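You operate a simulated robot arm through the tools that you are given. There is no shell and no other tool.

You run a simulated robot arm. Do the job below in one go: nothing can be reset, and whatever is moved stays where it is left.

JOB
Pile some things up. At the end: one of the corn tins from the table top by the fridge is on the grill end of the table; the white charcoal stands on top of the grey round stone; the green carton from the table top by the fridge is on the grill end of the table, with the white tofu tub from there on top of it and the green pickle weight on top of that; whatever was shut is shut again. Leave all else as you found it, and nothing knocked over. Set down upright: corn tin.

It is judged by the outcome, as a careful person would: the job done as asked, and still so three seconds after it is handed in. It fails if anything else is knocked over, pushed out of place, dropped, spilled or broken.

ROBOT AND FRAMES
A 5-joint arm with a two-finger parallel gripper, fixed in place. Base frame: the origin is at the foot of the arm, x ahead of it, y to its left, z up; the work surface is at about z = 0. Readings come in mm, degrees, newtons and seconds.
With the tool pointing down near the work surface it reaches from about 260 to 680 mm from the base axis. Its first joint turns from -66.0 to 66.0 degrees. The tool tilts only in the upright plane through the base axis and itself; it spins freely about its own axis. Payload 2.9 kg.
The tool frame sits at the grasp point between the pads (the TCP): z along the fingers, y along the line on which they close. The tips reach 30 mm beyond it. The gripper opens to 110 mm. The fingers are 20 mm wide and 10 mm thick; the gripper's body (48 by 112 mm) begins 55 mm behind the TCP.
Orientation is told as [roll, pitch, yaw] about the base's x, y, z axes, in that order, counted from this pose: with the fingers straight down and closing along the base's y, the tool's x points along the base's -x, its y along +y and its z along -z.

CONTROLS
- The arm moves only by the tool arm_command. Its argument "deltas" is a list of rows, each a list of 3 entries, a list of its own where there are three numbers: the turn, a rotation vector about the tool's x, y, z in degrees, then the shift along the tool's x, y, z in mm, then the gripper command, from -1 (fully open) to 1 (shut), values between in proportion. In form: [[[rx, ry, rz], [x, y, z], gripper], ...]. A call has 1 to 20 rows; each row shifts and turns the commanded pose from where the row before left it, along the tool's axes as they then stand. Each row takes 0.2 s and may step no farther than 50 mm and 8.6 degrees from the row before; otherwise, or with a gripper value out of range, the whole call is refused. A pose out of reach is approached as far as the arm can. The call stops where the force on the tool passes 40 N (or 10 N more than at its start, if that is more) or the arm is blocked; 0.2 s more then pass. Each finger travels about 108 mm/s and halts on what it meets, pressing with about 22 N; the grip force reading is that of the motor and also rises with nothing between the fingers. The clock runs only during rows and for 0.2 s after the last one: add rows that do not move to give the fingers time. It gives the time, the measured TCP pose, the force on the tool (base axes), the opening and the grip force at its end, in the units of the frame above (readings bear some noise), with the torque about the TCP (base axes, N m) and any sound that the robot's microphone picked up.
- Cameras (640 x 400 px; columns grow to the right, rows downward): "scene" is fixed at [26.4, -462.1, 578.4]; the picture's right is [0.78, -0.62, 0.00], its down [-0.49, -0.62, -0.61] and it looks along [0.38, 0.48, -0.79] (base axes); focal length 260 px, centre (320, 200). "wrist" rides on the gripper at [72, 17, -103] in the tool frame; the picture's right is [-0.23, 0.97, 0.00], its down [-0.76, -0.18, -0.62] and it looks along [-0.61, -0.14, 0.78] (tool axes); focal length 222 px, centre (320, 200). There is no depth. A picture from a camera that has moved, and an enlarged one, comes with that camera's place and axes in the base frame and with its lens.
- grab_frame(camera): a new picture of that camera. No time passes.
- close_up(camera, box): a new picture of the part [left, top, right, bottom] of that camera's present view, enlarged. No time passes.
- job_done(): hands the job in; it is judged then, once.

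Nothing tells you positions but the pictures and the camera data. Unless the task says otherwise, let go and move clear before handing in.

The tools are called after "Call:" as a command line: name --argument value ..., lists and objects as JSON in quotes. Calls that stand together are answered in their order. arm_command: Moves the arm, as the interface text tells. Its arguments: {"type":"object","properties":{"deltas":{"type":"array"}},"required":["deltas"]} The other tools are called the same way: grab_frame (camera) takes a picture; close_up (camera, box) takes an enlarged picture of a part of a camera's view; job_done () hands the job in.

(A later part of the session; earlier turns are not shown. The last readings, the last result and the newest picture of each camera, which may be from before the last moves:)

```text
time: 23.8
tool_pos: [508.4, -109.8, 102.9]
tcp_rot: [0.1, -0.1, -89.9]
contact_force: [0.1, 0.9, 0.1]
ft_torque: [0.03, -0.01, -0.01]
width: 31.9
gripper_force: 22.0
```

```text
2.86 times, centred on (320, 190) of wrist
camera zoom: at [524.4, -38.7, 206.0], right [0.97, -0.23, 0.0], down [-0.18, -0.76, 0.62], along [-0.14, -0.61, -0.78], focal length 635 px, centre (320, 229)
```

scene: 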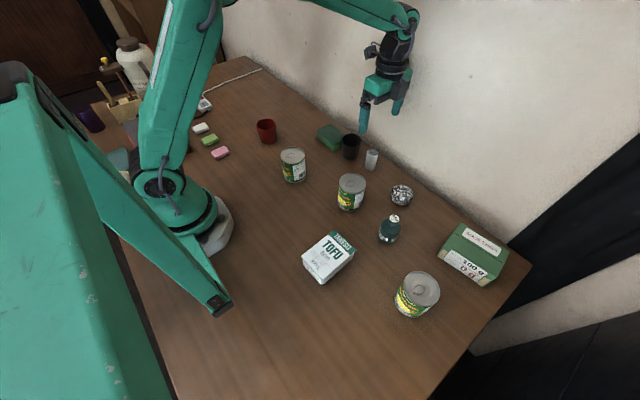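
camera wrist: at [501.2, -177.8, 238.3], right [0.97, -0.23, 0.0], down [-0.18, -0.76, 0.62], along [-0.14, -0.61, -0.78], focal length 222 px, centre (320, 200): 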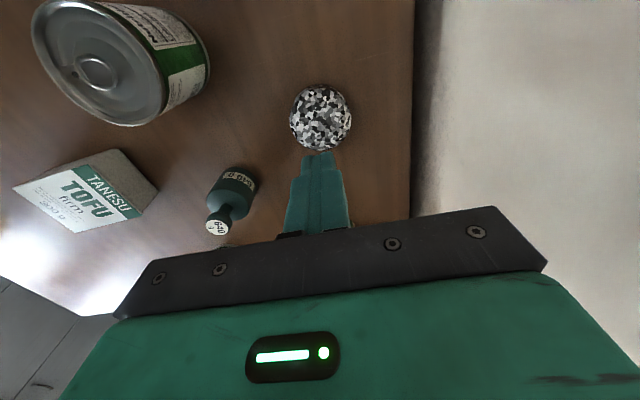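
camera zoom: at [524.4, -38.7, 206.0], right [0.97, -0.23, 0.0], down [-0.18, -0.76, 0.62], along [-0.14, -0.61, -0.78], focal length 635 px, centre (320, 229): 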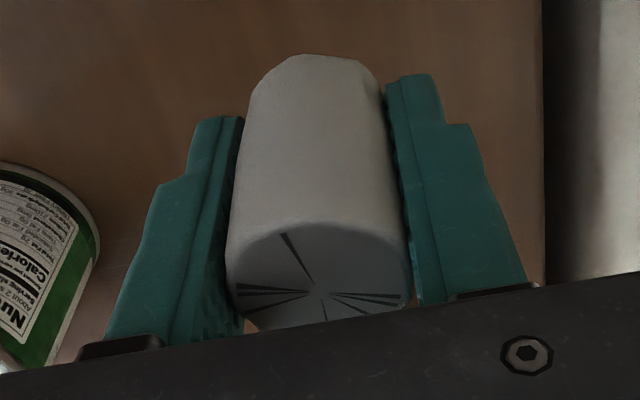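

The grip is stable. I'll carry the charcoal gently partway toward the stone and look at it again to refine the stone's position.

Call:
arm_command --deltas '[[[0, 0, 0], [-4, -0.7, 0], 1], [[0, 0, 0], [-8, -1.4, 0], 1], [[0, 0, 0], [-11, -1.9, 0], 1], [[0, 0, 0], [-12, -2.05, 0], 1], [[0, 0, 0], [-12, -2.05, 0], 1], [[0, 0, 0], [-12, -2.05, 0], 1], [[0, 0, 0], [-10, -1.7, 0], 1], [[0, 0, 0], [-6, -1, 0], 1], [[0, 0, 0], [-4.5, -0.75, 0], 1], [[0, 0, 0], [0, 0, 0], 1]]'

Call:
grab_frame --camera "wrist"

Call:
close_up --camera "wrist" --box '[260, 80, 380, 180]'

Call:
close_up --camera "scene" --box '[370, 140, 440, 210]'

```text
time: 26.0
tool_pos: [494.8, -190.4, 101.9]
tcp_rot: [0.0, 0.1, -89.8]
contact_force: [0.2, -1.3, 0.3]
ft_torque: [-0.01, 0.02, 0.01]
width: 31.8
gripper_force: 21.8
```

```text
taken
camera wrist: at [511.3, -118.4, 205.8], right [0.97, -0.23, 0.0], down [-0.18, -0.76, 0.62], along [-0.14, -0.61, -0.78], focal length 222 px, centre (320, 200)
```

wrist: 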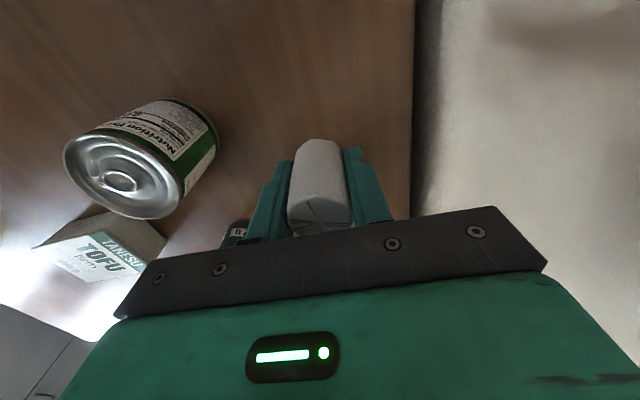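

```text
4.00 times, centred on (320, 130) of wrist
camera zoom: at [511.3, -118.4, 205.8], right [0.97, -0.23, 0.0], down [-0.18, -0.76, 0.62], along [-0.14, -0.61, -0.78], focal length 888 px, centre (320, 480)
```

zoom: 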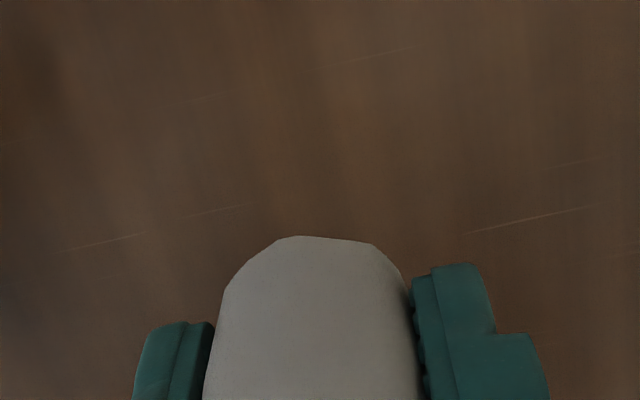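

```text
5.71 times, centred on (405, 175) of scene
camera zoom: at [26.4, -462.1, 578.4], right [0.78, -0.62, 0.0], down [-0.49, -0.62, -0.61], along [0.38, 0.48, -0.79], focal length 1487 px, centre (-166, 343)
```

zoom: 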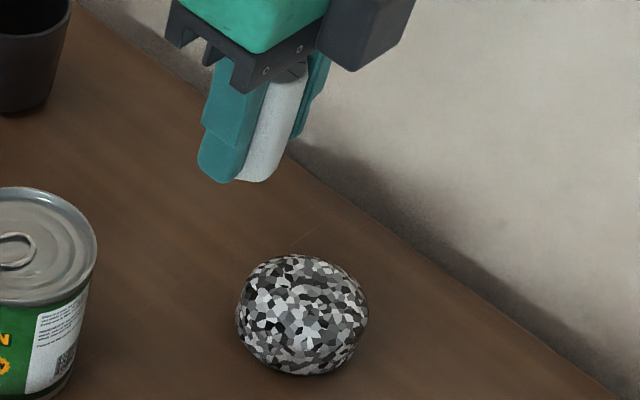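

The stone is hidden behind the held charcoal in the wrist view. I'll move on to directly over the stone and judge from both cameras.

Call:
arm_command --deltas '[[[0, 0, 0], [-4, -0.7, 0], 1], [[0, 0, 0], [-8, -1.4, 0], 1], [[0, 0, 0], [-11, -1.9, 0], 1], [[0, 0, 0], [-12, -2.05, 0], 1], [[0, 0, 0], [-11, -1.9, 0], 1], [[0, 0, 0], [-8, -1.3, 0], 1], [[0, 0, 0], [-5, -0.85, 0], 1], [[0, 0, 0], [-1, -0.1, 0], 1], [[0, 0, 0], [0, 0, 3], 1], [[0, 0, 0], [0, 0, 3], 1], [[0, 0, 0], [0, 0, 3], 1], [[0, 0, 0], [0, 0, 3], 1], [[0, 0, 0], [0, 0, 0], 1]]'

Call:
grab_frame --camera "wrist"

Call:
close_up --camera "wrist" --box '[260, 90, 380, 240]'

Call:
close_up --camera "scene" --box '[370, 140, 440, 210]'

```text
time: 28.8
tool_pos: [485.7, -250.2, 89.0]
tcp_rot: [0.1, 0.1, -89.9]
contact_force: [0.2, -0.1, -1.4]
ft_torque: [0.01, -0.01, 0.0]
width: 32.0
gripper_force: 22.5
```

```text
taken
camera wrist: at [501.1, -177.9, 193.5], right [0.97, -0.23, 0.0], down [-0.18, -0.76, 0.62], along [-0.14, -0.61, -0.78], focal length 222 px, centre (320, 200)
```

wrist: 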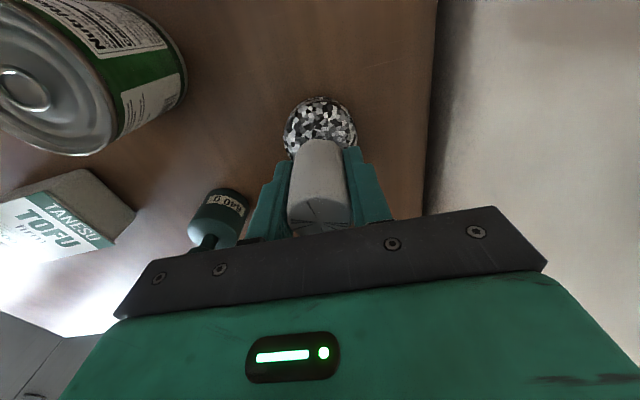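

```text
2.67 times, centred on (320, 165) of wrist
camera zoom: at [501.1, -177.9, 193.5], right [0.97, -0.23, 0.0], down [-0.18, -0.76, 0.62], along [-0.14, -0.61, -0.78], focal length 592 px, centre (320, 293)
```

zoom: 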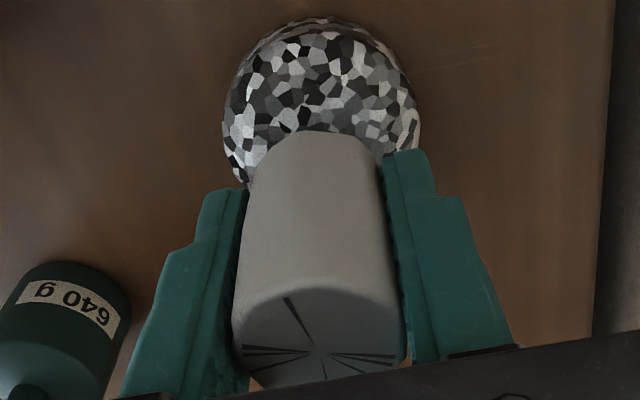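

```text
5.71 times, centred on (405, 175) of scene
camera zoom: at [26.4, -462.1, 578.4], right [0.78, -0.62, 0.0], down [-0.49, -0.62, -0.61], along [0.38, 0.48, -0.79], focal length 1487 px, centre (-166, 343)
```

zoom: 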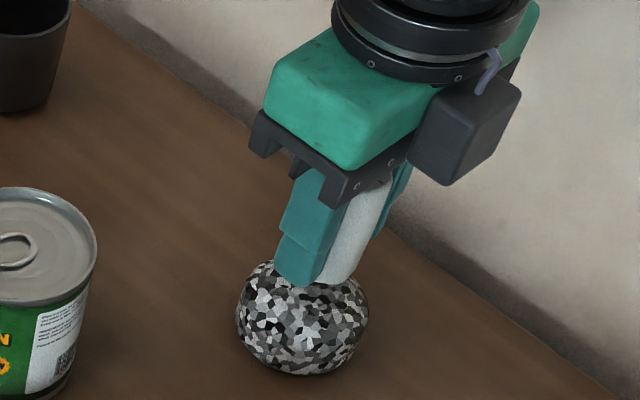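

Over the stone: combining all views, the stone centre is near (484.7,-249.3), about 1 mm from where I am, with a top at roughly 35-41 mm. I'll nudge by that and lower slowly to feel for contact.

Call:
arm_command --deltas '[[[0, 0, 0], [0.6, 1.0, 0], 1], [[0, 0, 0], [0, 0, 2], 1], [[0, 0, 0], [0, 0, 2], 1], [[0, 0, 0], [0, 0, 2], 1], [[0, 0, 0], [0, 0, 2], 1], [[0, 0, 0], [0, 0, 1], 1], [[0, 0, 0], [0, 0, 1], 1], [[0, 0, 0], [0, 0, 0], 1]]'

Call:
close_up --camera "scene" --box '[375, 165, 430, 210]'

Call:
close_up --camera "wrist" --box '[260, 90, 380, 240]'

```text
time: 30.6
tool_pos: [485.7, -249.5, 80.3]
tcp_rot: [0.1, 0.0, -89.9]
contact_force: [-0.3, 0.2, -0.7]
ft_torque: [-0.03, 0.01, -0.02]
width: 32.2
gripper_force: 21.8
```

```text
8.89 times, centred on (402, 188) of scene
camera zoom: at [26.4, -462.1, 578.4], right [0.78, -0.62, 0.0], down [-0.49, -0.62, -0.61], along [0.38, 0.48, -0.79], focal length 2313 px, centre (-413, 311)
```

zoom: 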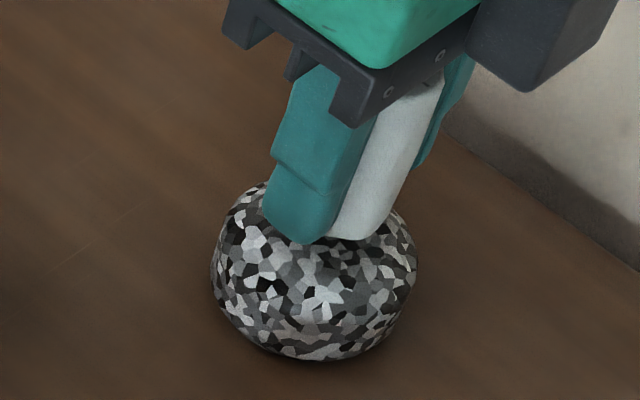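

```text
2.67 times, centred on (320, 165) of wrist
camera zoom: at [501.7, -177.4, 183.4], right [0.97, -0.23, 0.0], down [-0.18, -0.76, 0.62], along [-0.14, -0.61, -0.78], focal length 592 px, centre (320, 293)
```

zoom: 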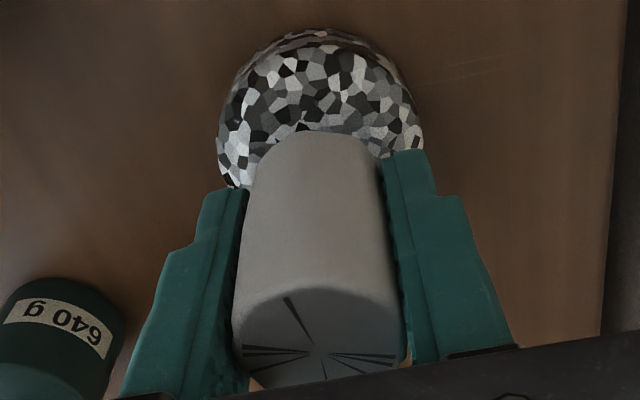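

Still no contact force; the charcoal's foot is a few mm above the stone. I'll continue down 1 mm at a time.

Call:
arm_command --deltas '[[[0, 0, 0], [0, 0, 1], 1], [[0, 0, 0], [0, 0, 1], 1], [[0, 0, 0], [0, 0, 0], 1]]'

Call:
arm_command --deltas '[[[0, 0, 0], [0, 0, 1], 1], [[0, 0, 0], [0, 0, 0], 1]]'

Call:
arm_command --deltas '[[[0, 0, 0], [0, 0, 1], 1], [[0, 0, 0], [0, 0, 0], 1]]'

Call:
close_up --camera "wrist" --box '[260, 90, 380, 240]'

```text
time: 31.4
tool_pos: [485.1, -250.0, 77.6]
tcp_rot: [0.0, 0.0, -89.9]
contact_force: [0.2, -0.6, -0.5]
ft_torque: [-0.04, 0.01, -0.01]
width: 32.2
gripper_force: 22.0
```

```text
time: 32.0
tool_pos: [486.3, -248.8, 77.9]
tcp_rot: [0.0, 0.0, -89.9]
contact_force: [-0.4, 0.4, 0.0]
ft_torque: [0.0, 0.02, 0.03]
width: 31.7
gripper_force: 21.9
```

```text
time: 32.6
tool_pos: [484.2, -249.0, 76.2]
tcp_rot: [0.0, 0.0, -89.9]
contact_force: [-0.7, 0.1, 0.0]
ft_torque: [-0.03, 0.0, -0.01]
width: 31.8
gripper_force: 21.0
```

```text
2.67 times, centred on (320, 165) of wrist
camera zoom: at [501.7, -177.6, 180.1], right [0.97, -0.23, 0.0], down [-0.18, -0.76, 0.62], along [-0.14, -0.61, -0.78], focal length 592 px, centre (320, 293)
```

zoom: 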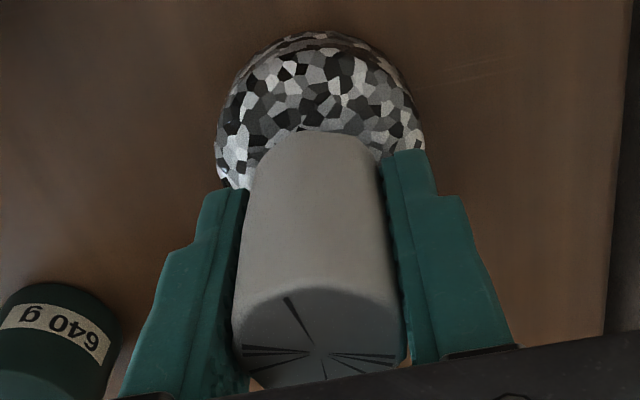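

No contact yet at a foot height of about 40 mm. I'll keep lowering in 1 mm steps and watch the vertical force.

Call:
arm_command --deltas '[[[0, 0, 0], [0, 0, 1], 1], [[0, 0, 0], [0, 0, 0], 1]]'

Call:
arm_command --deltas '[[[0, 0, 0], [0, 0, 1], 1], [[0, 0, 0], [0, 0, 0], 1]]'

Call:
arm_command --deltas '[[[0, 0, 0], [0, 0, 1], 1], [[0, 0, 0], [0, 0, 0], 1]]'

Call:
close_up --camera "wrist" --box '[260, 90, 380, 240]'

Call:
close_up --camera "scene" --box '[375, 165, 430, 210]'

```text
time: 33.2
tool_pos: [485.2, -249.5, 75.9]
tcp_rot: [-0.1, 0.0, -89.9]
contact_force: [-0.8, 0.2, -0.8]
ft_torque: [-0.01, 0.04, 0.01]
width: 31.7
gripper_force: 22.3
```

```text
time: 33.8
tool_pos: [485.2, -250.4, 74.4]
tcp_rot: [0.0, 0.0, -89.9]
contact_force: [-0.9, -0.4, -0.4]
ft_torque: [0.04, -0.02, -0.03]
width: 31.7
gripper_force: 22.3
```

```text
time: 34.4
tool_pos: [484.7, -250.5, 74.0]
tcp_rot: [0.0, 0.0, -89.9]
contact_force: [-0.9, 0.3, -0.3]
ft_torque: [0.02, 0.0, 0.02]
width: 31.7
gripper_force: 21.5
```

```text
2.67 times, centred on (320, 165) of wrist
camera zoom: at [502.0, -177.4, 177.4], right [0.97, -0.23, 0.0], down [-0.18, -0.76, 0.62], along [-0.14, -0.61, -0.78], focal length 592 px, centre (320, 293)
```

zoom: 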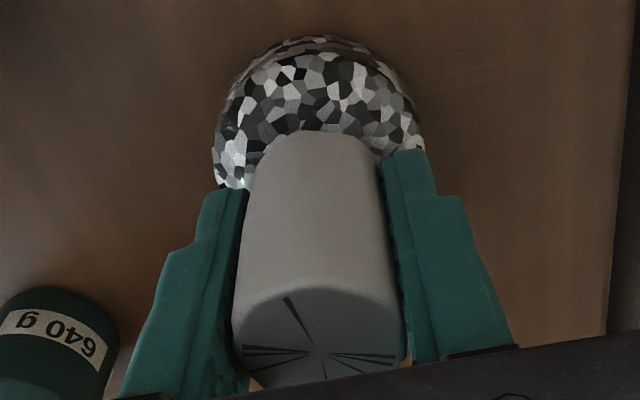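

```text
8.89 times, centred on (402, 188) of scene
camera zoom: at [26.4, -462.1, 578.4], right [0.78, -0.62, 0.0], down [-0.49, -0.62, -0.61], along [0.38, 0.48, -0.79], focal length 2313 px, centre (-413, 311)
```

zoom: 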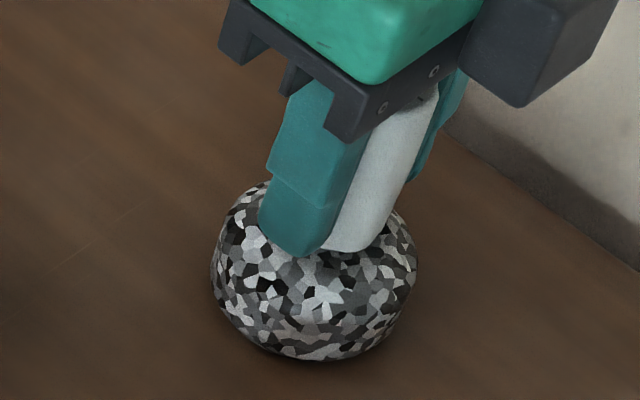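

Still free. Continuing down in 1 mm steps.

Call:
arm_command --deltas '[[[0, 0, 0], [0, 0, 1], 1], [[0, 0, 0], [0, 0, 0], 1]]'

Call:
arm_command --deltas '[[[0, 0, 0], [0, 0, 1], 1], [[0, 0, 0], [0, 0, 0], 1]]'

Call:
close_up --camera "scene" --box '[385, 170, 425, 205]'

Call:
close_up --camera "wrist" --box '[280, 90, 360, 160]'

```text
time: 35.0
tool_pos: [485.1, -248.5, 72.9]
tcp_rot: [-0.1, 0.0, -89.9]
contact_force: [0.3, 0.7, -1.0]
ft_torque: [-0.01, 0.0, 0.01]
width: 31.9
gripper_force: 21.7
```

```text
time: 35.6
tool_pos: [484.6, -249.0, 73.2]
tcp_rot: [-0.1, 0.0, -89.9]
contact_force: [0.1, -0.6, 0.2]
ft_torque: [0.02, 0.01, -0.02]
width: 32.0
gripper_force: 21.8
```

```text
11.43 times, centred on (405, 188) of scene
camera zoom: at [26.4, -462.1, 578.4], right [0.78, -0.62, 0.0], down [-0.49, -0.62, -0.61], along [0.38, 0.48, -0.79], focal length 2974 px, centre (-651, 343)
```

zoom: 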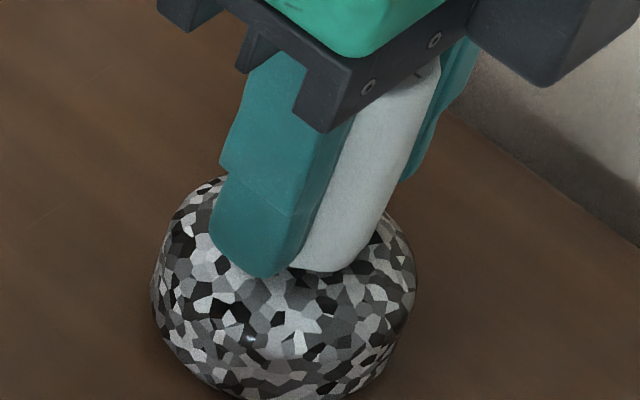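

```text
5.71 times, centred on (320, 125) of wrist
camera zoom: at [501.8, -177.2, 175.6], right [0.97, -0.23, 0.0], down [-0.18, -0.76, 0.62], along [-0.14, -0.61, -0.78], focal length 1269 px, centre (320, 629)
```

zoom: 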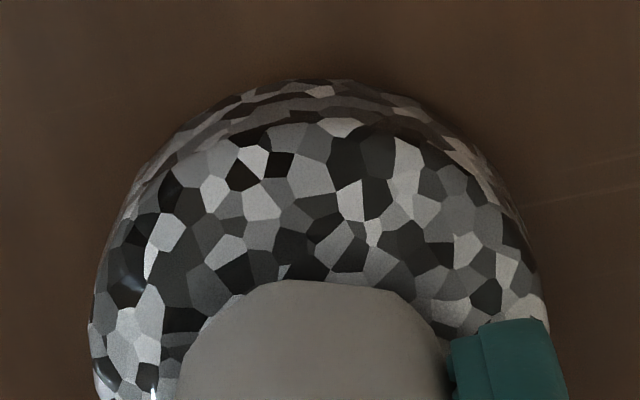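

Close now, still no clear force. Two more 1 mm steps with checks.

Call:
arm_command --deltas '[[[0, 0, 0], [0, 0, 1], 1], [[0, 0, 0], [0, 0, 0], 1]]'

Call:
arm_command --deltas '[[[0, 0, 0], [0, 0, 0], 1]]'

Call:
arm_command --deltas '[[[0, 0, 0], [0, 0, 1], 1], [[0, 0, 0], [0, 0, 0], 1]]'

Call:
close_up --camera "scene" --box '[385, 170, 425, 205]'

Call:
close_up --camera "wrist" --box '[260, 90, 380, 240]'

```text
time: 36.2
tool_pos: [485.2, -248.6, 72.5]
tcp_rot: [0.1, 0.0, -89.9]
contact_force: [0.2, -0.1, 0.0]
ft_torque: [0.0, 0.01, -0.01]
width: 31.9
gripper_force: 22.2
```

```text
time: 36.6
tool_pos: [485.4, -248.3, 71.4]
tcp_rot: [0.1, 0.0, -90.0]
contact_force: [0.1, 0.4, -1.1]
ft_torque: [0.03, 0.02, -0.01]
width: 31.8
gripper_force: 22.4
```

```text
time: 37.2
tool_pos: [486.1, -250.0, 69.6]
tcp_rot: [0.1, 0.0, -89.9]
contact_force: [0.2, -0.4, 0.2]
ft_torque: [0.03, 0.04, -0.01]
width: 31.6
gripper_force: 21.7
```

```text
11.43 times, centred on (405, 188) of scene
camera zoom: at [26.4, -462.1, 578.4], right [0.78, -0.62, 0.0], down [-0.49, -0.62, -0.61], along [0.38, 0.48, -0.79], focal length 2974 px, centre (-651, 343)
```

zoom: 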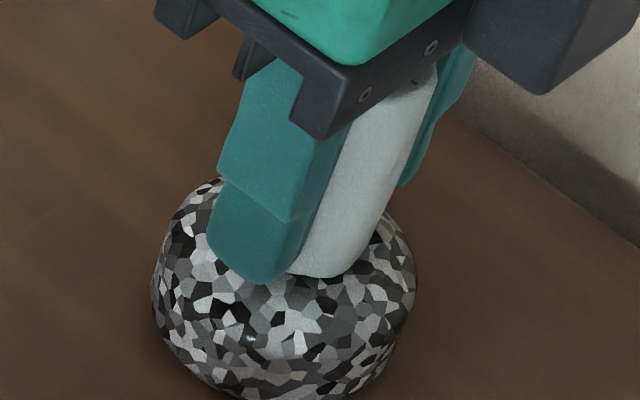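

```text
2.67 times, centred on (320, 165) of wrist
camera zoom: at [501.7, -177.2, 173.4], right [0.97, -0.23, 0.0], down [-0.18, -0.76, 0.62], along [-0.14, -0.61, -0.78], focal length 592 px, centre (320, 293)
```

zoom: 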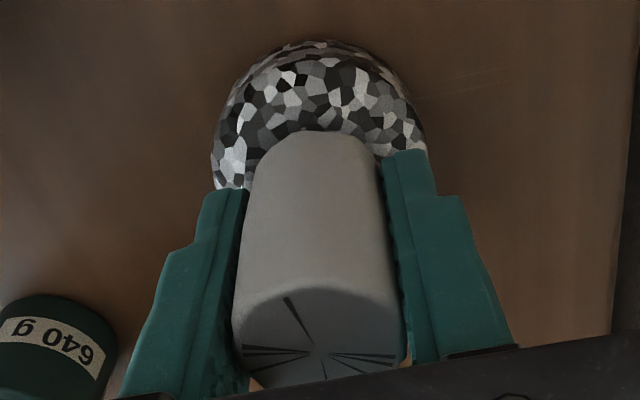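

Still moving freely down. Continuing in 1 mm steps.

Call:
arm_command --deltas '[[[0, 0, 0], [0, 0, 1], 1], [[0, 0, 0], [0, 0, 0], 1]]'

Call:
arm_command --deltas '[[[0, 0, 0], [0, 0, 1], 1], [[0, 0, 0], [0, 0, 0], 1]]'

Call:
close_up --camera "scene" --box '[385, 170, 425, 205]'

Call:
close_up --camera "wrist" --box '[260, 90, 380, 240]'

```text
time: 37.8
tool_pos: [485.5, -248.3, 68.5]
tcp_rot: [0.0, 0.1, -89.9]
contact_force: [0.2, -0.7, 0.0]
ft_torque: [0.02, -0.03, -0.01]
width: 32.0
gripper_force: 22.0
```

```text
time: 38.4
tool_pos: [486.8, -248.9, 68.6]
tcp_rot: [0.1, 0.0, -89.9]
contact_force: [0.4, 1.9, 3.7]
ft_torque: [0.14, 0.01, 0.01]
width: 32.0
gripper_force: 21.9
```

```text
11.43 times, centred on (405, 188) of scene
camera zoom: at [26.3, -462.1, 578.4], right [0.78, -0.62, 0.0], down [-0.49, -0.62, -0.61], along [0.38, 0.48, -0.79], focal length 2974 px, centre (-651, 343)
```

zoom: 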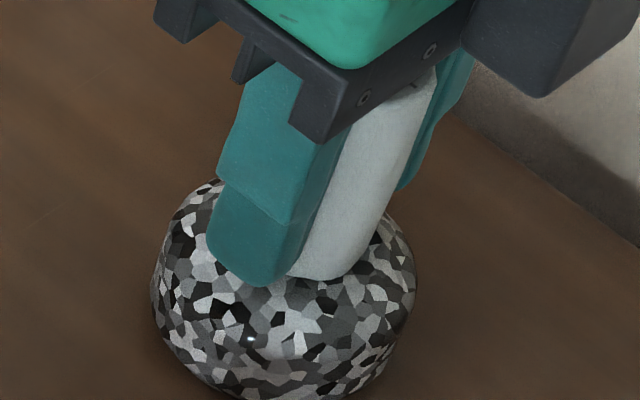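

```text
2.67 times, centred on (320, 165) of wrist
camera zoom: at [501.8, -177.1, 172.2], right [0.97, -0.23, 0.0], down [-0.18, -0.76, 0.62], along [-0.14, -0.61, -0.78], focal length 592 px, centre (320, 293)
```

zoom: 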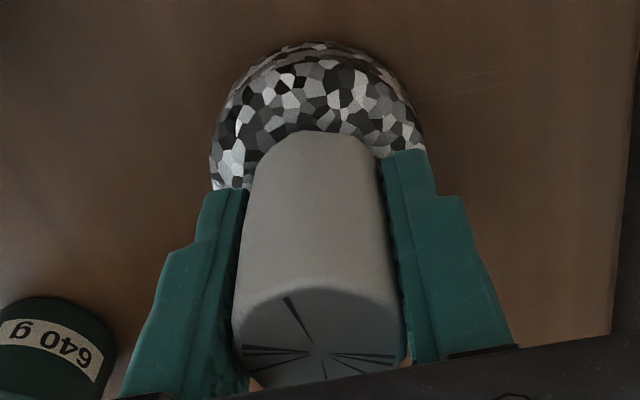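

First contact shows (Fz about 3.7 N, some torque about x). I'll take a few still readings to average the noise before deciding on the centring.

Call:
arm_command --deltas '[[[0, 0, 0], [0, 0, 0], 1]]'

Call:
arm_command --deltas '[[[0, 0, 0], [0, 0, 0], 1]]'

Call:
arm_command --deltas '[[[0, 0, 0], [0, 0, 0], 1]]'

Call:
arm_command --deltas '[[[0, 0, 0], [0, 0, 0], 1]]'

```text
time: 38.8
tool_pos: [485.5, -249.2, 68.1]
tcp_rot: [0.1, 0.1, -89.9]
contact_force: [1.2, 2.8, 6.4]
ft_torque: [0.12, -0.06, 0.0]
width: 31.8
gripper_force: 21.8
```

```text
time: 39.2
tool_pos: [486.4, -249.3, 69.5]
tcp_rot: [0.1, -0.1, -89.9]
contact_force: [0.7, 1.6, 7.0]
ft_torque: [0.11, -0.01, -0.01]
width: 31.6
gripper_force: 21.9
```

```text
time: 39.6
tool_pos: [485.6, -249.1, 68.1]
tcp_rot: [0.1, 0.0, -89.8]
contact_force: [1.1, 0.9, 8.2]
ft_torque: [0.04, -0.03, 0.03]
width: 32.1
gripper_force: 22.3
```

```text
time: 40.0
tool_pos: [486.1, -248.5, 68.3]
tcp_rot: [0.1, 0.0, -89.9]
contact_force: [0.5, -0.5, 9.4]
ft_torque: [0.05, 0.0, -0.01]
width: 31.8
gripper_force: 22.6
```

All views now agree on the stone at about (485.1,-249.8) with height ~33 mm, and I'm within 0.5 mm of that; the contact torque has died down as the foot seated flat. I'll relieve the downward push slightly and check the force.

Call:
arm_command --deltas '[[[0, 0, 0], [0, 0, -0.6], 1], [[0, 0, 0], [0, 0, 0], 1], [[0, 0, 0], [0, 0, 0], 1]]'

Call:
arm_command --deltas '[[[0, 0, 0], [0, 0, 0], 1]]'

Call:
close_up --camera "scene" --box '[385, 170, 425, 205]'

```text
time: 40.8
tool_pos: [485.1, -249.3, 69.5]
tcp_rot: [0.1, 0.0, -89.8]
contact_force: [1.8, 1.8, 6.6]
ft_torque: [0.11, -0.07, -0.02]
width: 31.8
gripper_force: 21.6
```

```text
time: 41.2
tool_pos: [485.6, -249.2, 68.6]
tcp_rot: [0.0, 0.0, -89.9]
contact_force: [1.2, 2.2, 6.0]
ft_torque: [0.05, -0.06, 0.0]
width: 31.6
gripper_force: 22.4
```

```text
11.43 times, centred on (405, 188) of scene
camera zoom: at [26.3, -462.1, 578.4], right [0.78, -0.62, 0.0], down [-0.49, -0.62, -0.61], along [0.38, 0.48, -0.79], focal length 2974 px, centre (-651, 343)
```

zoom: 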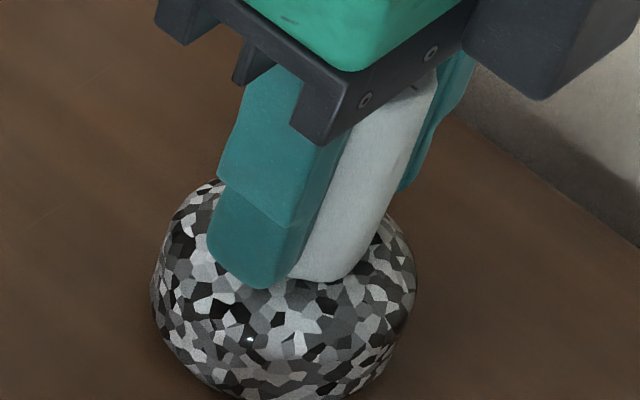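

Forces are small and the contact point lies within ~3 mm of the axis. I'll open the fingers gently, just off the charcoal, and look.

Call:
arm_command --deltas '[[[0, 0, 0], [0, 0, 0], 0.38], [[0, 0, 0], [0, 0, 0], 0.34], [[0, 0, 0], [0, 0, 0], 0.3], [[0, 0, 0], [0, 0, 0], 0.25], [[0, 0, 0], [0, 0, 0], 0.2]]'

Call:
close_up --camera "scene" --box '[385, 160, 430, 205]'

Call:
close_up --camera "wrist" --box '[260, 90, 380, 240]'

```text
time: 42.4
tool_pos: [484.8, -250.3, 68.1]
tcp_rot: [0.0, 0.0, -89.9]
contact_force: [-0.5, -0.2, -0.3]
ft_torque: [0.01, 0.0, 0.03]
width: 44.0
gripper_force: 0.0
```

```text
8.89 times, centred on (408, 182) of scene
camera zoom: at [26.4, -462.1, 578.4], right [0.78, -0.62, 0.0], down [-0.49, -0.62, -0.61], along [0.38, 0.48, -0.79], focal length 2313 px, centre (-458, 356)
```

zoom: 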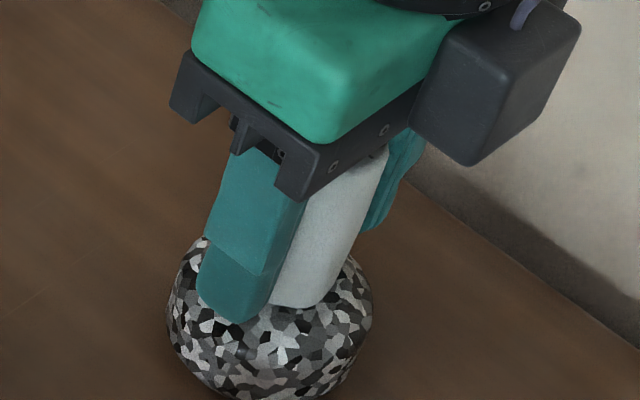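

```text
2.67 times, centred on (320, 165) of wrist
camera zoom: at [501.7, -177.6, 172.2], right [0.97, -0.23, 0.0], down [-0.18, -0.76, 0.62], along [-0.14, -0.61, -0.78], focal length 592 px, centre (320, 293)
```

zoom: 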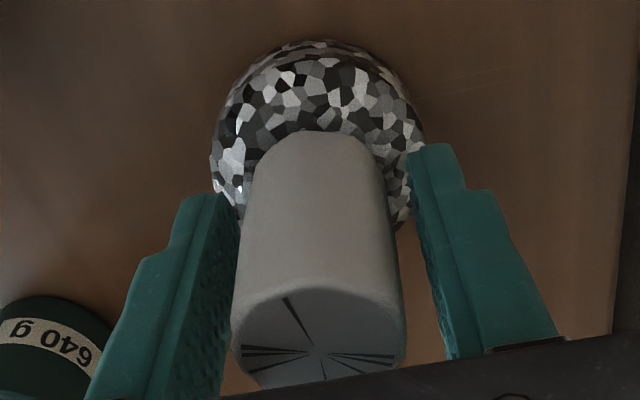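

The charcoal stands free on the stone. I'll wait a moment to see it is stable, then open wider and rise straight up.

Call:
arm_command --deltas '[[[0, 0, 0], [0, 0, 0], 0.1], [[0, 0, 0], [0, 0, 0], 0], [[0, 0, 0], [0, 0, 0], -0.1], [[0, 0, 0], [0, 0, 0], -0.1], [[0, 0, 0], [0, 0, 0], -0.1]]'

Call:
close_up --camera "wrist" --box '[260, 90, 380, 240]'

Call:
arm_command --deltas '[[[0, 0, 0], [0, 0, -10], -0.1], [[0, 0, 0], [0, 0, -20], -0.1], [[0, 0, 0], [0, 0, -30], -0.1], [[0, 0, 0], [0, 0, -40], -0.1], [[0, 0, 0], [0, 0, -40], -0.1], [[0, 0, 0], [0, 0, 0], -0.1]]'

Call:
close_up --camera "scene" --box '[380, 150, 430, 210]'

Call:
grab_frame --camera "wrist"

```text
time: 43.6
tool_pos: [486.0, -249.8, 68.5]
tcp_rot: [0.0, 0.0, -89.8]
contact_force: [0.5, 0.0, 0.5]
ft_torque: [0.02, -0.01, -0.03]
width: 60.7
gripper_force: 0.1
```

```text
2.67 times, centred on (320, 165) of wrist
camera zoom: at [501.7, -177.6, 172.2], right [0.97, -0.23, 0.0], down [-0.18, -0.76, 0.62], along [-0.14, -0.61, -0.78], focal length 592 px, centre (320, 293)
```

zoom: 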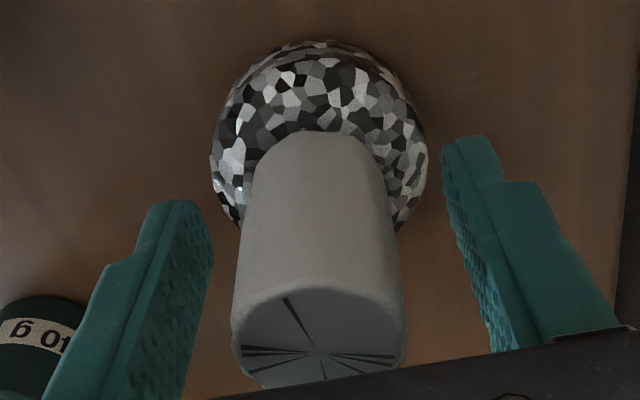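

```text
time: 45.0
tool_pos: [485.3, -251.9, 206.7]
tcp_rot: [0.0, 0.1, -90.0]
contact_force: [-0.3, -0.4, 0.1]
ft_torque: [0.0, -0.01, -0.04]
width: 60.5
gripper_force: 0.1
```

```text
6.67 times, centred on (405, 180) of scene
camera zoom: at [26.4, -462.1, 578.4], right [0.78, -0.62, 0.0], down [-0.49, -0.62, -0.61], along [0.38, 0.48, -0.79], focal length 1735 px, centre (-247, 333)
```

zoom: 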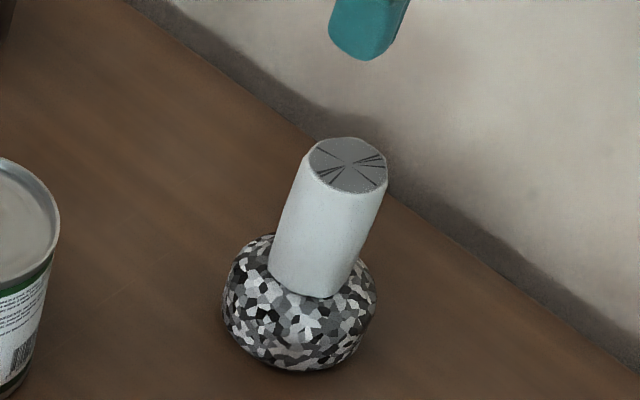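

```text
taken
camera wrist: at [502.6, -180.0, 312.0], right [0.97, -0.23, 0.0], down [-0.18, -0.76, 0.62], along [-0.14, -0.61, -0.78], focal length 222 px, centre (320, 200)
```

wrist: 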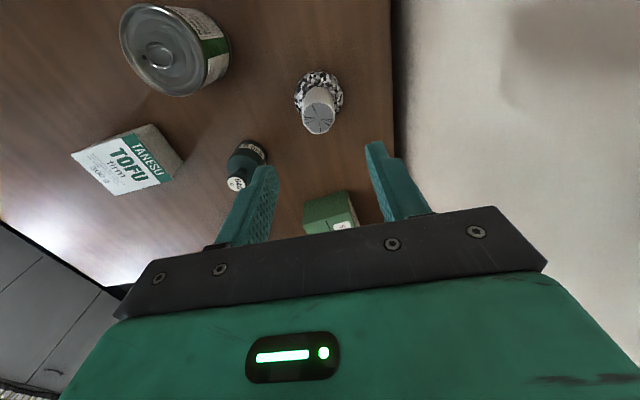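

The charcoal now stands upright on the stone. Next is the corn tin nearest the fridge (around (273,-468)); I'll move above it at a safe height and measure it.

Call:
arm_command --deltas '[[[0, 0, 0], [-20, -20, 0], -0.1], [[0, 0, 0], [-31, -30.3, 0], -0.5], [[0, 0, 0], [-31, -30.3, 0], -1], [[0, 0, 0], [-31, -30.3, 0], -1], [[0, 0, 0], [-31, -30.3, 0], -1], [[0, 0, 0], [-31, -30.3, 0], -1], [[0, 0, 0], [-20, -30, 0], -1], [[0, 0, 0], [-10, -10, 0], -1], [[0, 0, 0], [0, 0, 0], -1]]'

Call:
grab_frame --camera "wrist"

Call:
grab_frame --camera "scene"

```text
time: 47.0
tool_pos: [275.1, -454.5, 209.0]
tcp_rot: [0.0, 0.0, -89.9]
contact_force: [-0.5, -0.7, -0.1]
ft_torque: [0.0, 0.0, 0.02]
width: 110.0
gripper_force: 0.0
```

```text
taken
camera wrist: at [291.5, -383.5, 312.9], right [0.97, -0.23, 0.0], down [-0.18, -0.76, 0.62], along [-0.14, -0.61, -0.78], focal length 222 px, centre (320, 200)
```

wrist: 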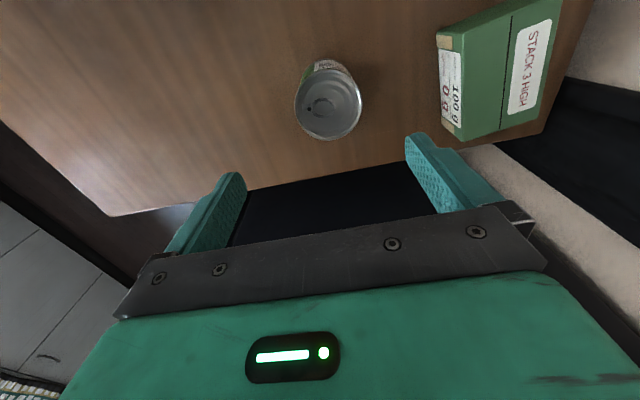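

```text
taken
```

scene: 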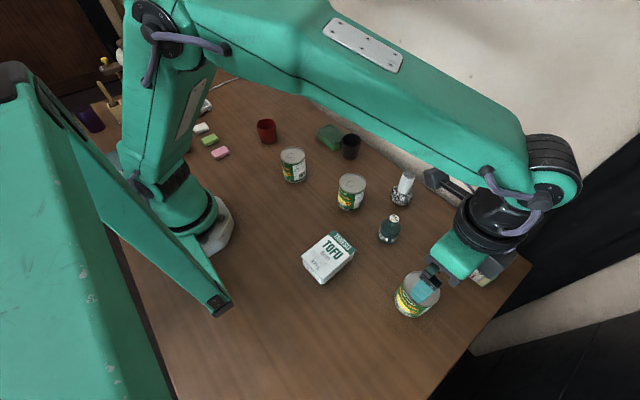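

The tin is in view beneath the gripper. I'll zoom in to measure its position, diameter and height.

Call:
close_up --camera "wrist" --box '[270, 40, 390, 150]'

Call:
close_up --camera "wrist" --box '[400, 0, 600, 160]'

```text
3.64 times, centred on (330, 95) of wrist
camera zoom: at [291.5, -383.5, 312.9], right [0.97, -0.23, 0.0], down [-0.18, -0.76, 0.62], along [-0.14, -0.61, -0.78], focal length 808 px, centre (284, 582)
```

zoom: 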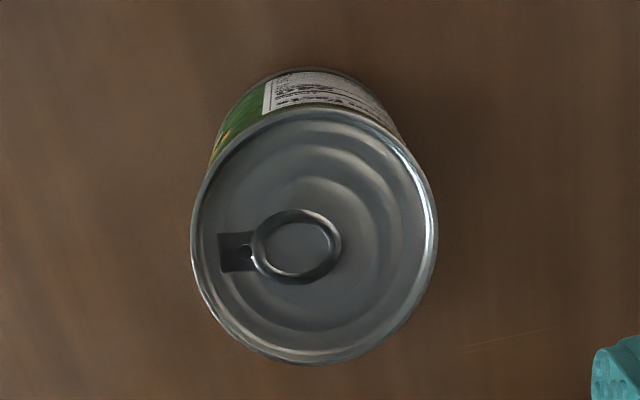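

```text
2.50 times, centred on (500, 80) of wrist
camera zoom: at [291.5, -383.5, 312.9], right [0.97, -0.23, 0.0], down [-0.18, -0.76, 0.62], along [-0.14, -0.61, -0.78], focal length 555 px, centre (-130, 500)
```

zoom: 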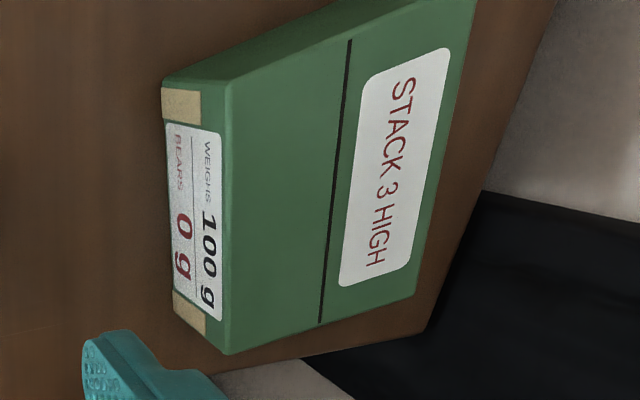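

The tin top centre works out near (284,-449), about 67 mm wide and 83 mm tall. I'll centre over it and descend partway to verify.

Call:
arm_command --deltas '[[[0, 0, 0], [5.4, 10.5, 0], -1], [[0, 0, 0], [0, 0, 40], -1], [[0, 0, 0], [0, 0, 30], -1], [[0, 0, 0], [0, 0, 0], -1]]'

Call:
close_up --camera "wrist" --box '[200, 60, 440, 220]'

```text
time: 48.0
tool_pos: [285.8, -449.6, 138.3]
tcp_rot: [-0.1, 0.0, -89.8]
contact_force: [0.5, 1.0, 1.0]
ft_torque: [-0.04, -0.02, -0.01]
width: 109.6
gripper_force: 0.0
```

```text
2.50 times, centred on (320, 140) of wrist
camera zoom: at [301.9, -377.5, 242.2], right [0.97, -0.23, 0.0], down [-0.18, -0.76, 0.62], along [-0.14, -0.61, -0.78], focal length 555 px, centre (320, 350)
```

zoom: 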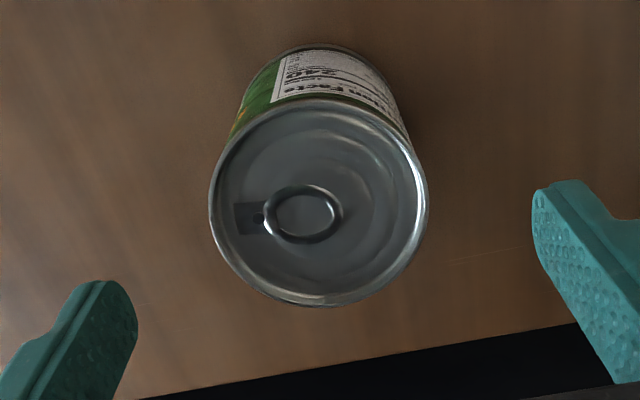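

Well centred. I'll descend to z≈45 and close on the tin.

Call:
arm_command --deltas '[[[0, 0, 0], [0, 0, 35], -1], [[0, 0, 0], [0, 0, 35], -1], [[0, 0, 0], [0, 0, 23], -1], [[0, 0, 0], [0, 0, 0], -1], [[0, 0, 0], [0, 0, 0], 1], [[0, 0, 0], [0, 0, 0], 1], [[0, 0, 0], [0, 0, 0], 1], [[0, 0, 0], [0, 0, 0], 1], [[0, 0, 0], [0, 0, 0], 1]]'

Call:
grab_frame --camera "wrist"

Call:
close_up --camera "scene" --box '[370, 220, 480, 330]'

```text
time: 50.0
tool_pos: [287.4, -448.0, 44.8]
tcp_rot: [0.0, 0.0, -89.8]
contact_force: [0.5, -0.1, 0.1]
ft_torque: [-0.04, -0.03, 0.0]
width: 67.0
gripper_force: 21.5
```

```text
taken
camera wrist: at [302.9, -377.3, 148.6], right [0.97, -0.23, 0.0], down [-0.18, -0.76, 0.62], along [-0.14, -0.61, -0.78], focal length 222 px, centre (320, 200)
```

wrist: 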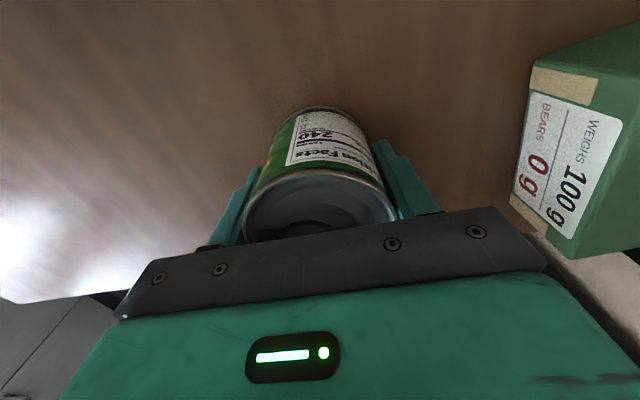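

```text
3.64 times, centred on (425, 275) of scene
camera zoom: at [26.4, -462.1, 578.4], right [0.78, -0.62, 0.0], down [-0.49, -0.62, -0.61], along [0.38, 0.48, -0.79], focal length 946 px, centre (-62, -73)
```

zoom: 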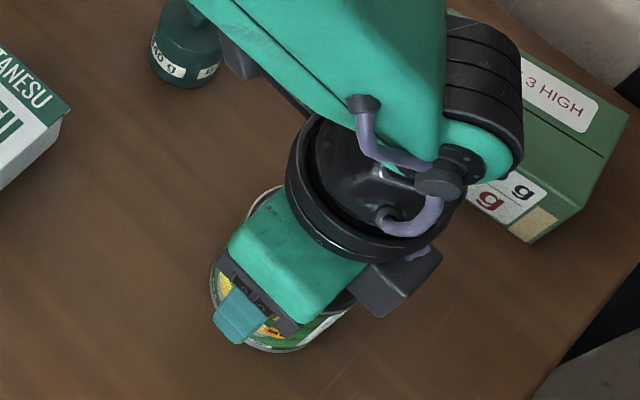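

The tin is gripped (67 mm wide). I'll lift slowly and check that it comes along.

Call:
arm_command --deltas '[[[0, 0, 0], [0, 0, -1.5], 1], [[0, 0, 0], [0, 0, -2], 1], [[0, 0, 0], [0, 0, -2], 1], [[0, 0, 0], [0, 0, -2.5], 1], [[0, 0, 0], [0, 0, -3], 1], [[0, 0, 0], [0, 0, -4], 1], [[0, 0, 0], [0, 0, -5], 1], [[0, 0, 0], [0, 0, -5], 1], [[0, 0, 0], [0, 0, -5], 1], [[0, 0, 0], [0, 0, 0], 1]]'

Call:
grab_frame --camera "wrist"

```text
time: 52.2
tool_pos: [284.1, -449.9, 75.4]
tcp_rot: [-0.1, 0.0, -89.8]
contact_force: [-0.2, 1.4, -3.8]
ft_torque: [0.03, -0.02, 0.0]
width: 67.0
gripper_force: 21.6
```

```text
taken
camera wrist: at [301.4, -377.3, 178.9], right [0.97, -0.23, 0.0], down [-0.18, -0.76, 0.62], along [-0.14, -0.61, -0.78], focal length 222 px, centre (320, 200)
```

wrist: 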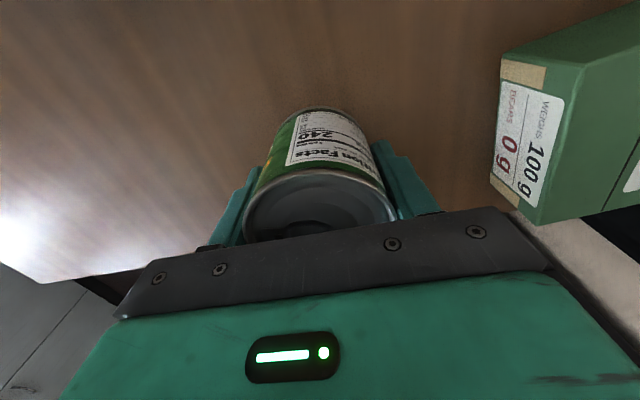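

The tin is held firmly (about 3.8 N of weight, no slip). I'll raise it well clear and carry it along an arc in front of the arm toward the grill end at moderate speed.

Call:
arm_command --deltas '[[[0, 0, 0], [0, 0, -5], 1], [[0, 0, 0], [0, 0, -8], 1], [[0, 0, 0], [0, 0, -10], 1], [[0, 0, 0], [0, 0, -10], 1], [[0, 0, 0], [0, 0, -10], 1], [[0, 0, 0], [0, 0, -12], 1], [[0, 0, 0], [0, 0, -12], 1], [[0, 0, 0], [0, 0, -12], 1], [[0, 0, 0], [0, 0, -12], 1], [[0, 0, 0], [0, 0, -12], 1], [[0, 0, 0], [0, 0, -10], 1], [[0, 0, 0], [0, 0, -8], 1], [[0, 0, 0], [0, 0, -4], 1], [[0, 0, 0], [0, 0, 0], 1]]'

Call:
arm_command --deltas '[[[0, 0, 0], [8, 4, 0], 1], [[0, 0, 0], [14, 8, 0], 1], [[0, 0, 0], [18, 10, 0], 1], [[0, 0, 0], [20, 11, 0], 1], [[0, 0, 0], [20, 11, 0], 1], [[0, 0, 0], [20, 11, 0], 1], [[0, 0, 0], [20, 11, 0], 1], [[0, 0, 0], [20, 11, 0], 1], [[0, 0, 0], [20, 11, 0], 1], [[0, 0, 0], [20, 10, 0], 1], [[0, 0, 0], [20, 8, 0], 1], [[0, 0, 0], [22, 0, 0], 1], [[0, 0, 0], [22, 0, 0], 1], [[0, 0, 0], [22, 0, 0], 1], [[0, 0, 0], [22, 0, 0], 1], [[0, 0, 0], [22, 0, 0], 1], [[0, 0, 0], [22, 0, 0], 1], [[0, 0, 0], [22, 0, 0], 1], [[0, 0, 0], [22, 0, 0], 1], [[0, 0, 0], [15, 0, 0], 1]]'

Call:
grab_frame --camera "wrist"

Call:
grab_frame --camera "scene"

```text
time: 55.2
tool_pos: [284.8, -449.0, 200.9]
tcp_rot: [0.0, -0.1, -89.9]
contact_force: [-0.5, -0.7, -3.9]
ft_torque: [-0.01, 0.02, -0.01]
width: 66.9
gripper_force: 21.9
```

```text
time: 59.4
tool_pos: [390.7, -58.3, 199.9]
tcp_rot: [0.0, -0.1, -89.9]
contact_force: [-0.6, -0.3, -3.8]
ft_torque: [0.0, -0.01, -0.01]
width: 67.1
gripper_force: 22.0
```

```text
taken
camera wrist: at [406.9, 14.1, 304.1], right [0.97, -0.23, 0.0], down [-0.18, -0.76, 0.62], along [-0.14, -0.61, -0.78], focal length 222 px, centre (320, 200)
```

wrist: 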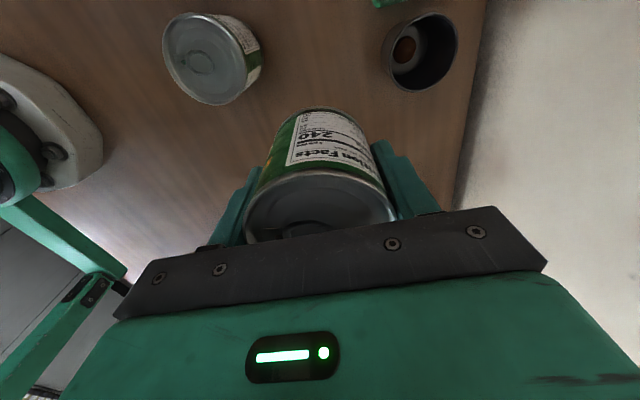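

```text
taken
```

scene: 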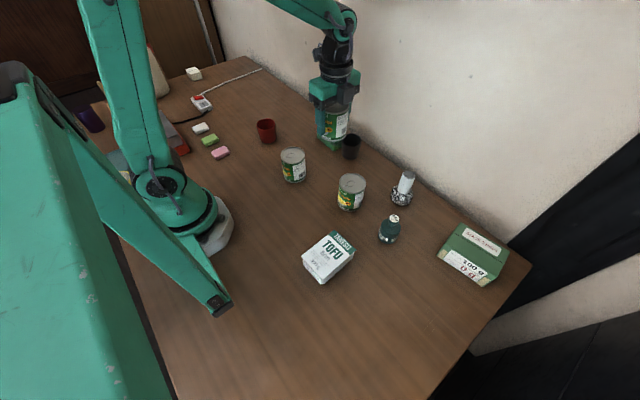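

Carrying well; the tin stays fixed in the grip. I continue to the grill end, aiming for about (280,460), which looks free of the blocks, cup and grill switch.

Call:
arm_command --deltas '[[[0, 0, 0], [12, 0, 0], 1], [[0, 0, 0], [18, 0, 0], 1], [[0, 0, 0], [22, 0, 0], 1], [[0, 0, 0], [22, 0, 0], 1], [[0, 0, 0], [22, 0, 0], 1], [[0, 0, 0], [22, 0, 0], 1], [[0, 0, 0], [22, 0, 0], 1], [[0, 0, 0], [22, 0, 0], 1], [[0, 0, 0], [22, 0, 0], 1], [[0, 0, 0], [22, 0, 0], 1], [[0, 0, 0], [22, 0, 0], 1], [[0, 0, 0], [22, 0, 0], 1], [[0, 0, 0], [22, 0, 0], 1], [[0, 0, 0], [22, 0, 0], 1], [[0, 0, 0], [14, 0, 0], 1], [[0, 0, 0], [0, 0, 0], 1]]'

Call:
arm_command --deltas '[[[0, 0, 0], [10, -5, 0], 1], [[0, 0, 0], [18, -10, 0], 1], [[0, 0, 0], [20, -11, 0], 1], [[0, 0, 0], [20, -11, 0], 1], [[0, 0, 0], [20, -11, 0], 1], [[0, 0, 0], [20, -11, 0], 1], [[0, 0, 0], [20, -11, 0], 1], [[0, 0, 0], [20, -11, 0], 1], [[0, 0, 0], [20, -11, 0], 1], [[0, 0, 0], [18, -10, 0], 1], [[0, 0, 0], [10, -5, 0], 1], [[0, 0, 0], [8, -3, 0], 1], [[0, 0, 0], [0, 0, 0], 1]]'

Call:
grab_frame --camera "wrist"

Call:
grab_frame --camera "scene"

```text
time: 62.8
tool_pos: [390.7, 250.1, 199.9]
tcp_rot: [0.0, -0.1, -89.9]
contact_force: [1.1, 0.2, -3.6]
ft_torque: [0.05, -0.01, -0.03]
width: 67.2
gripper_force: 21.9
```

```text
time: 65.6
tool_pos: [278.9, 454.9, 199.3]
tcp_rot: [-0.1, 0.1, -89.8]
contact_force: [-0.6, 0.2, -3.2]
ft_torque: [0.01, 0.0, 0.01]
width: 66.9
gripper_force: 21.6
```

```text
taken
camera wrist: at [294.9, 525.9, 302.7], right [0.97, -0.23, 0.0], down [-0.18, -0.76, 0.62], along [-0.14, -0.61, -0.78], focal length 222 px, centre (320, 200)
```

wrist: 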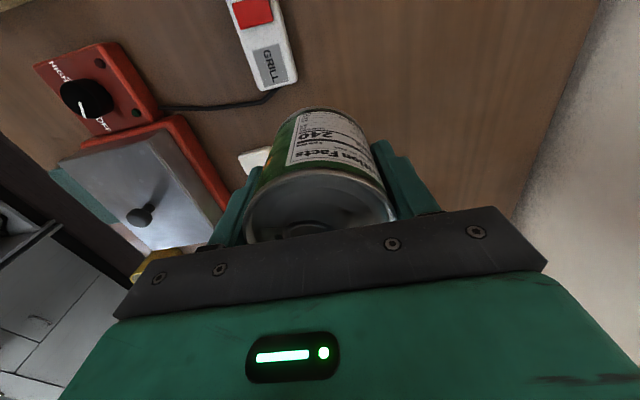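

```text
taken
```

scene: 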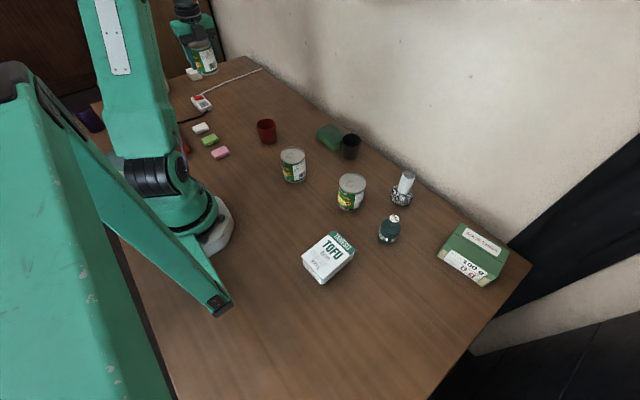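

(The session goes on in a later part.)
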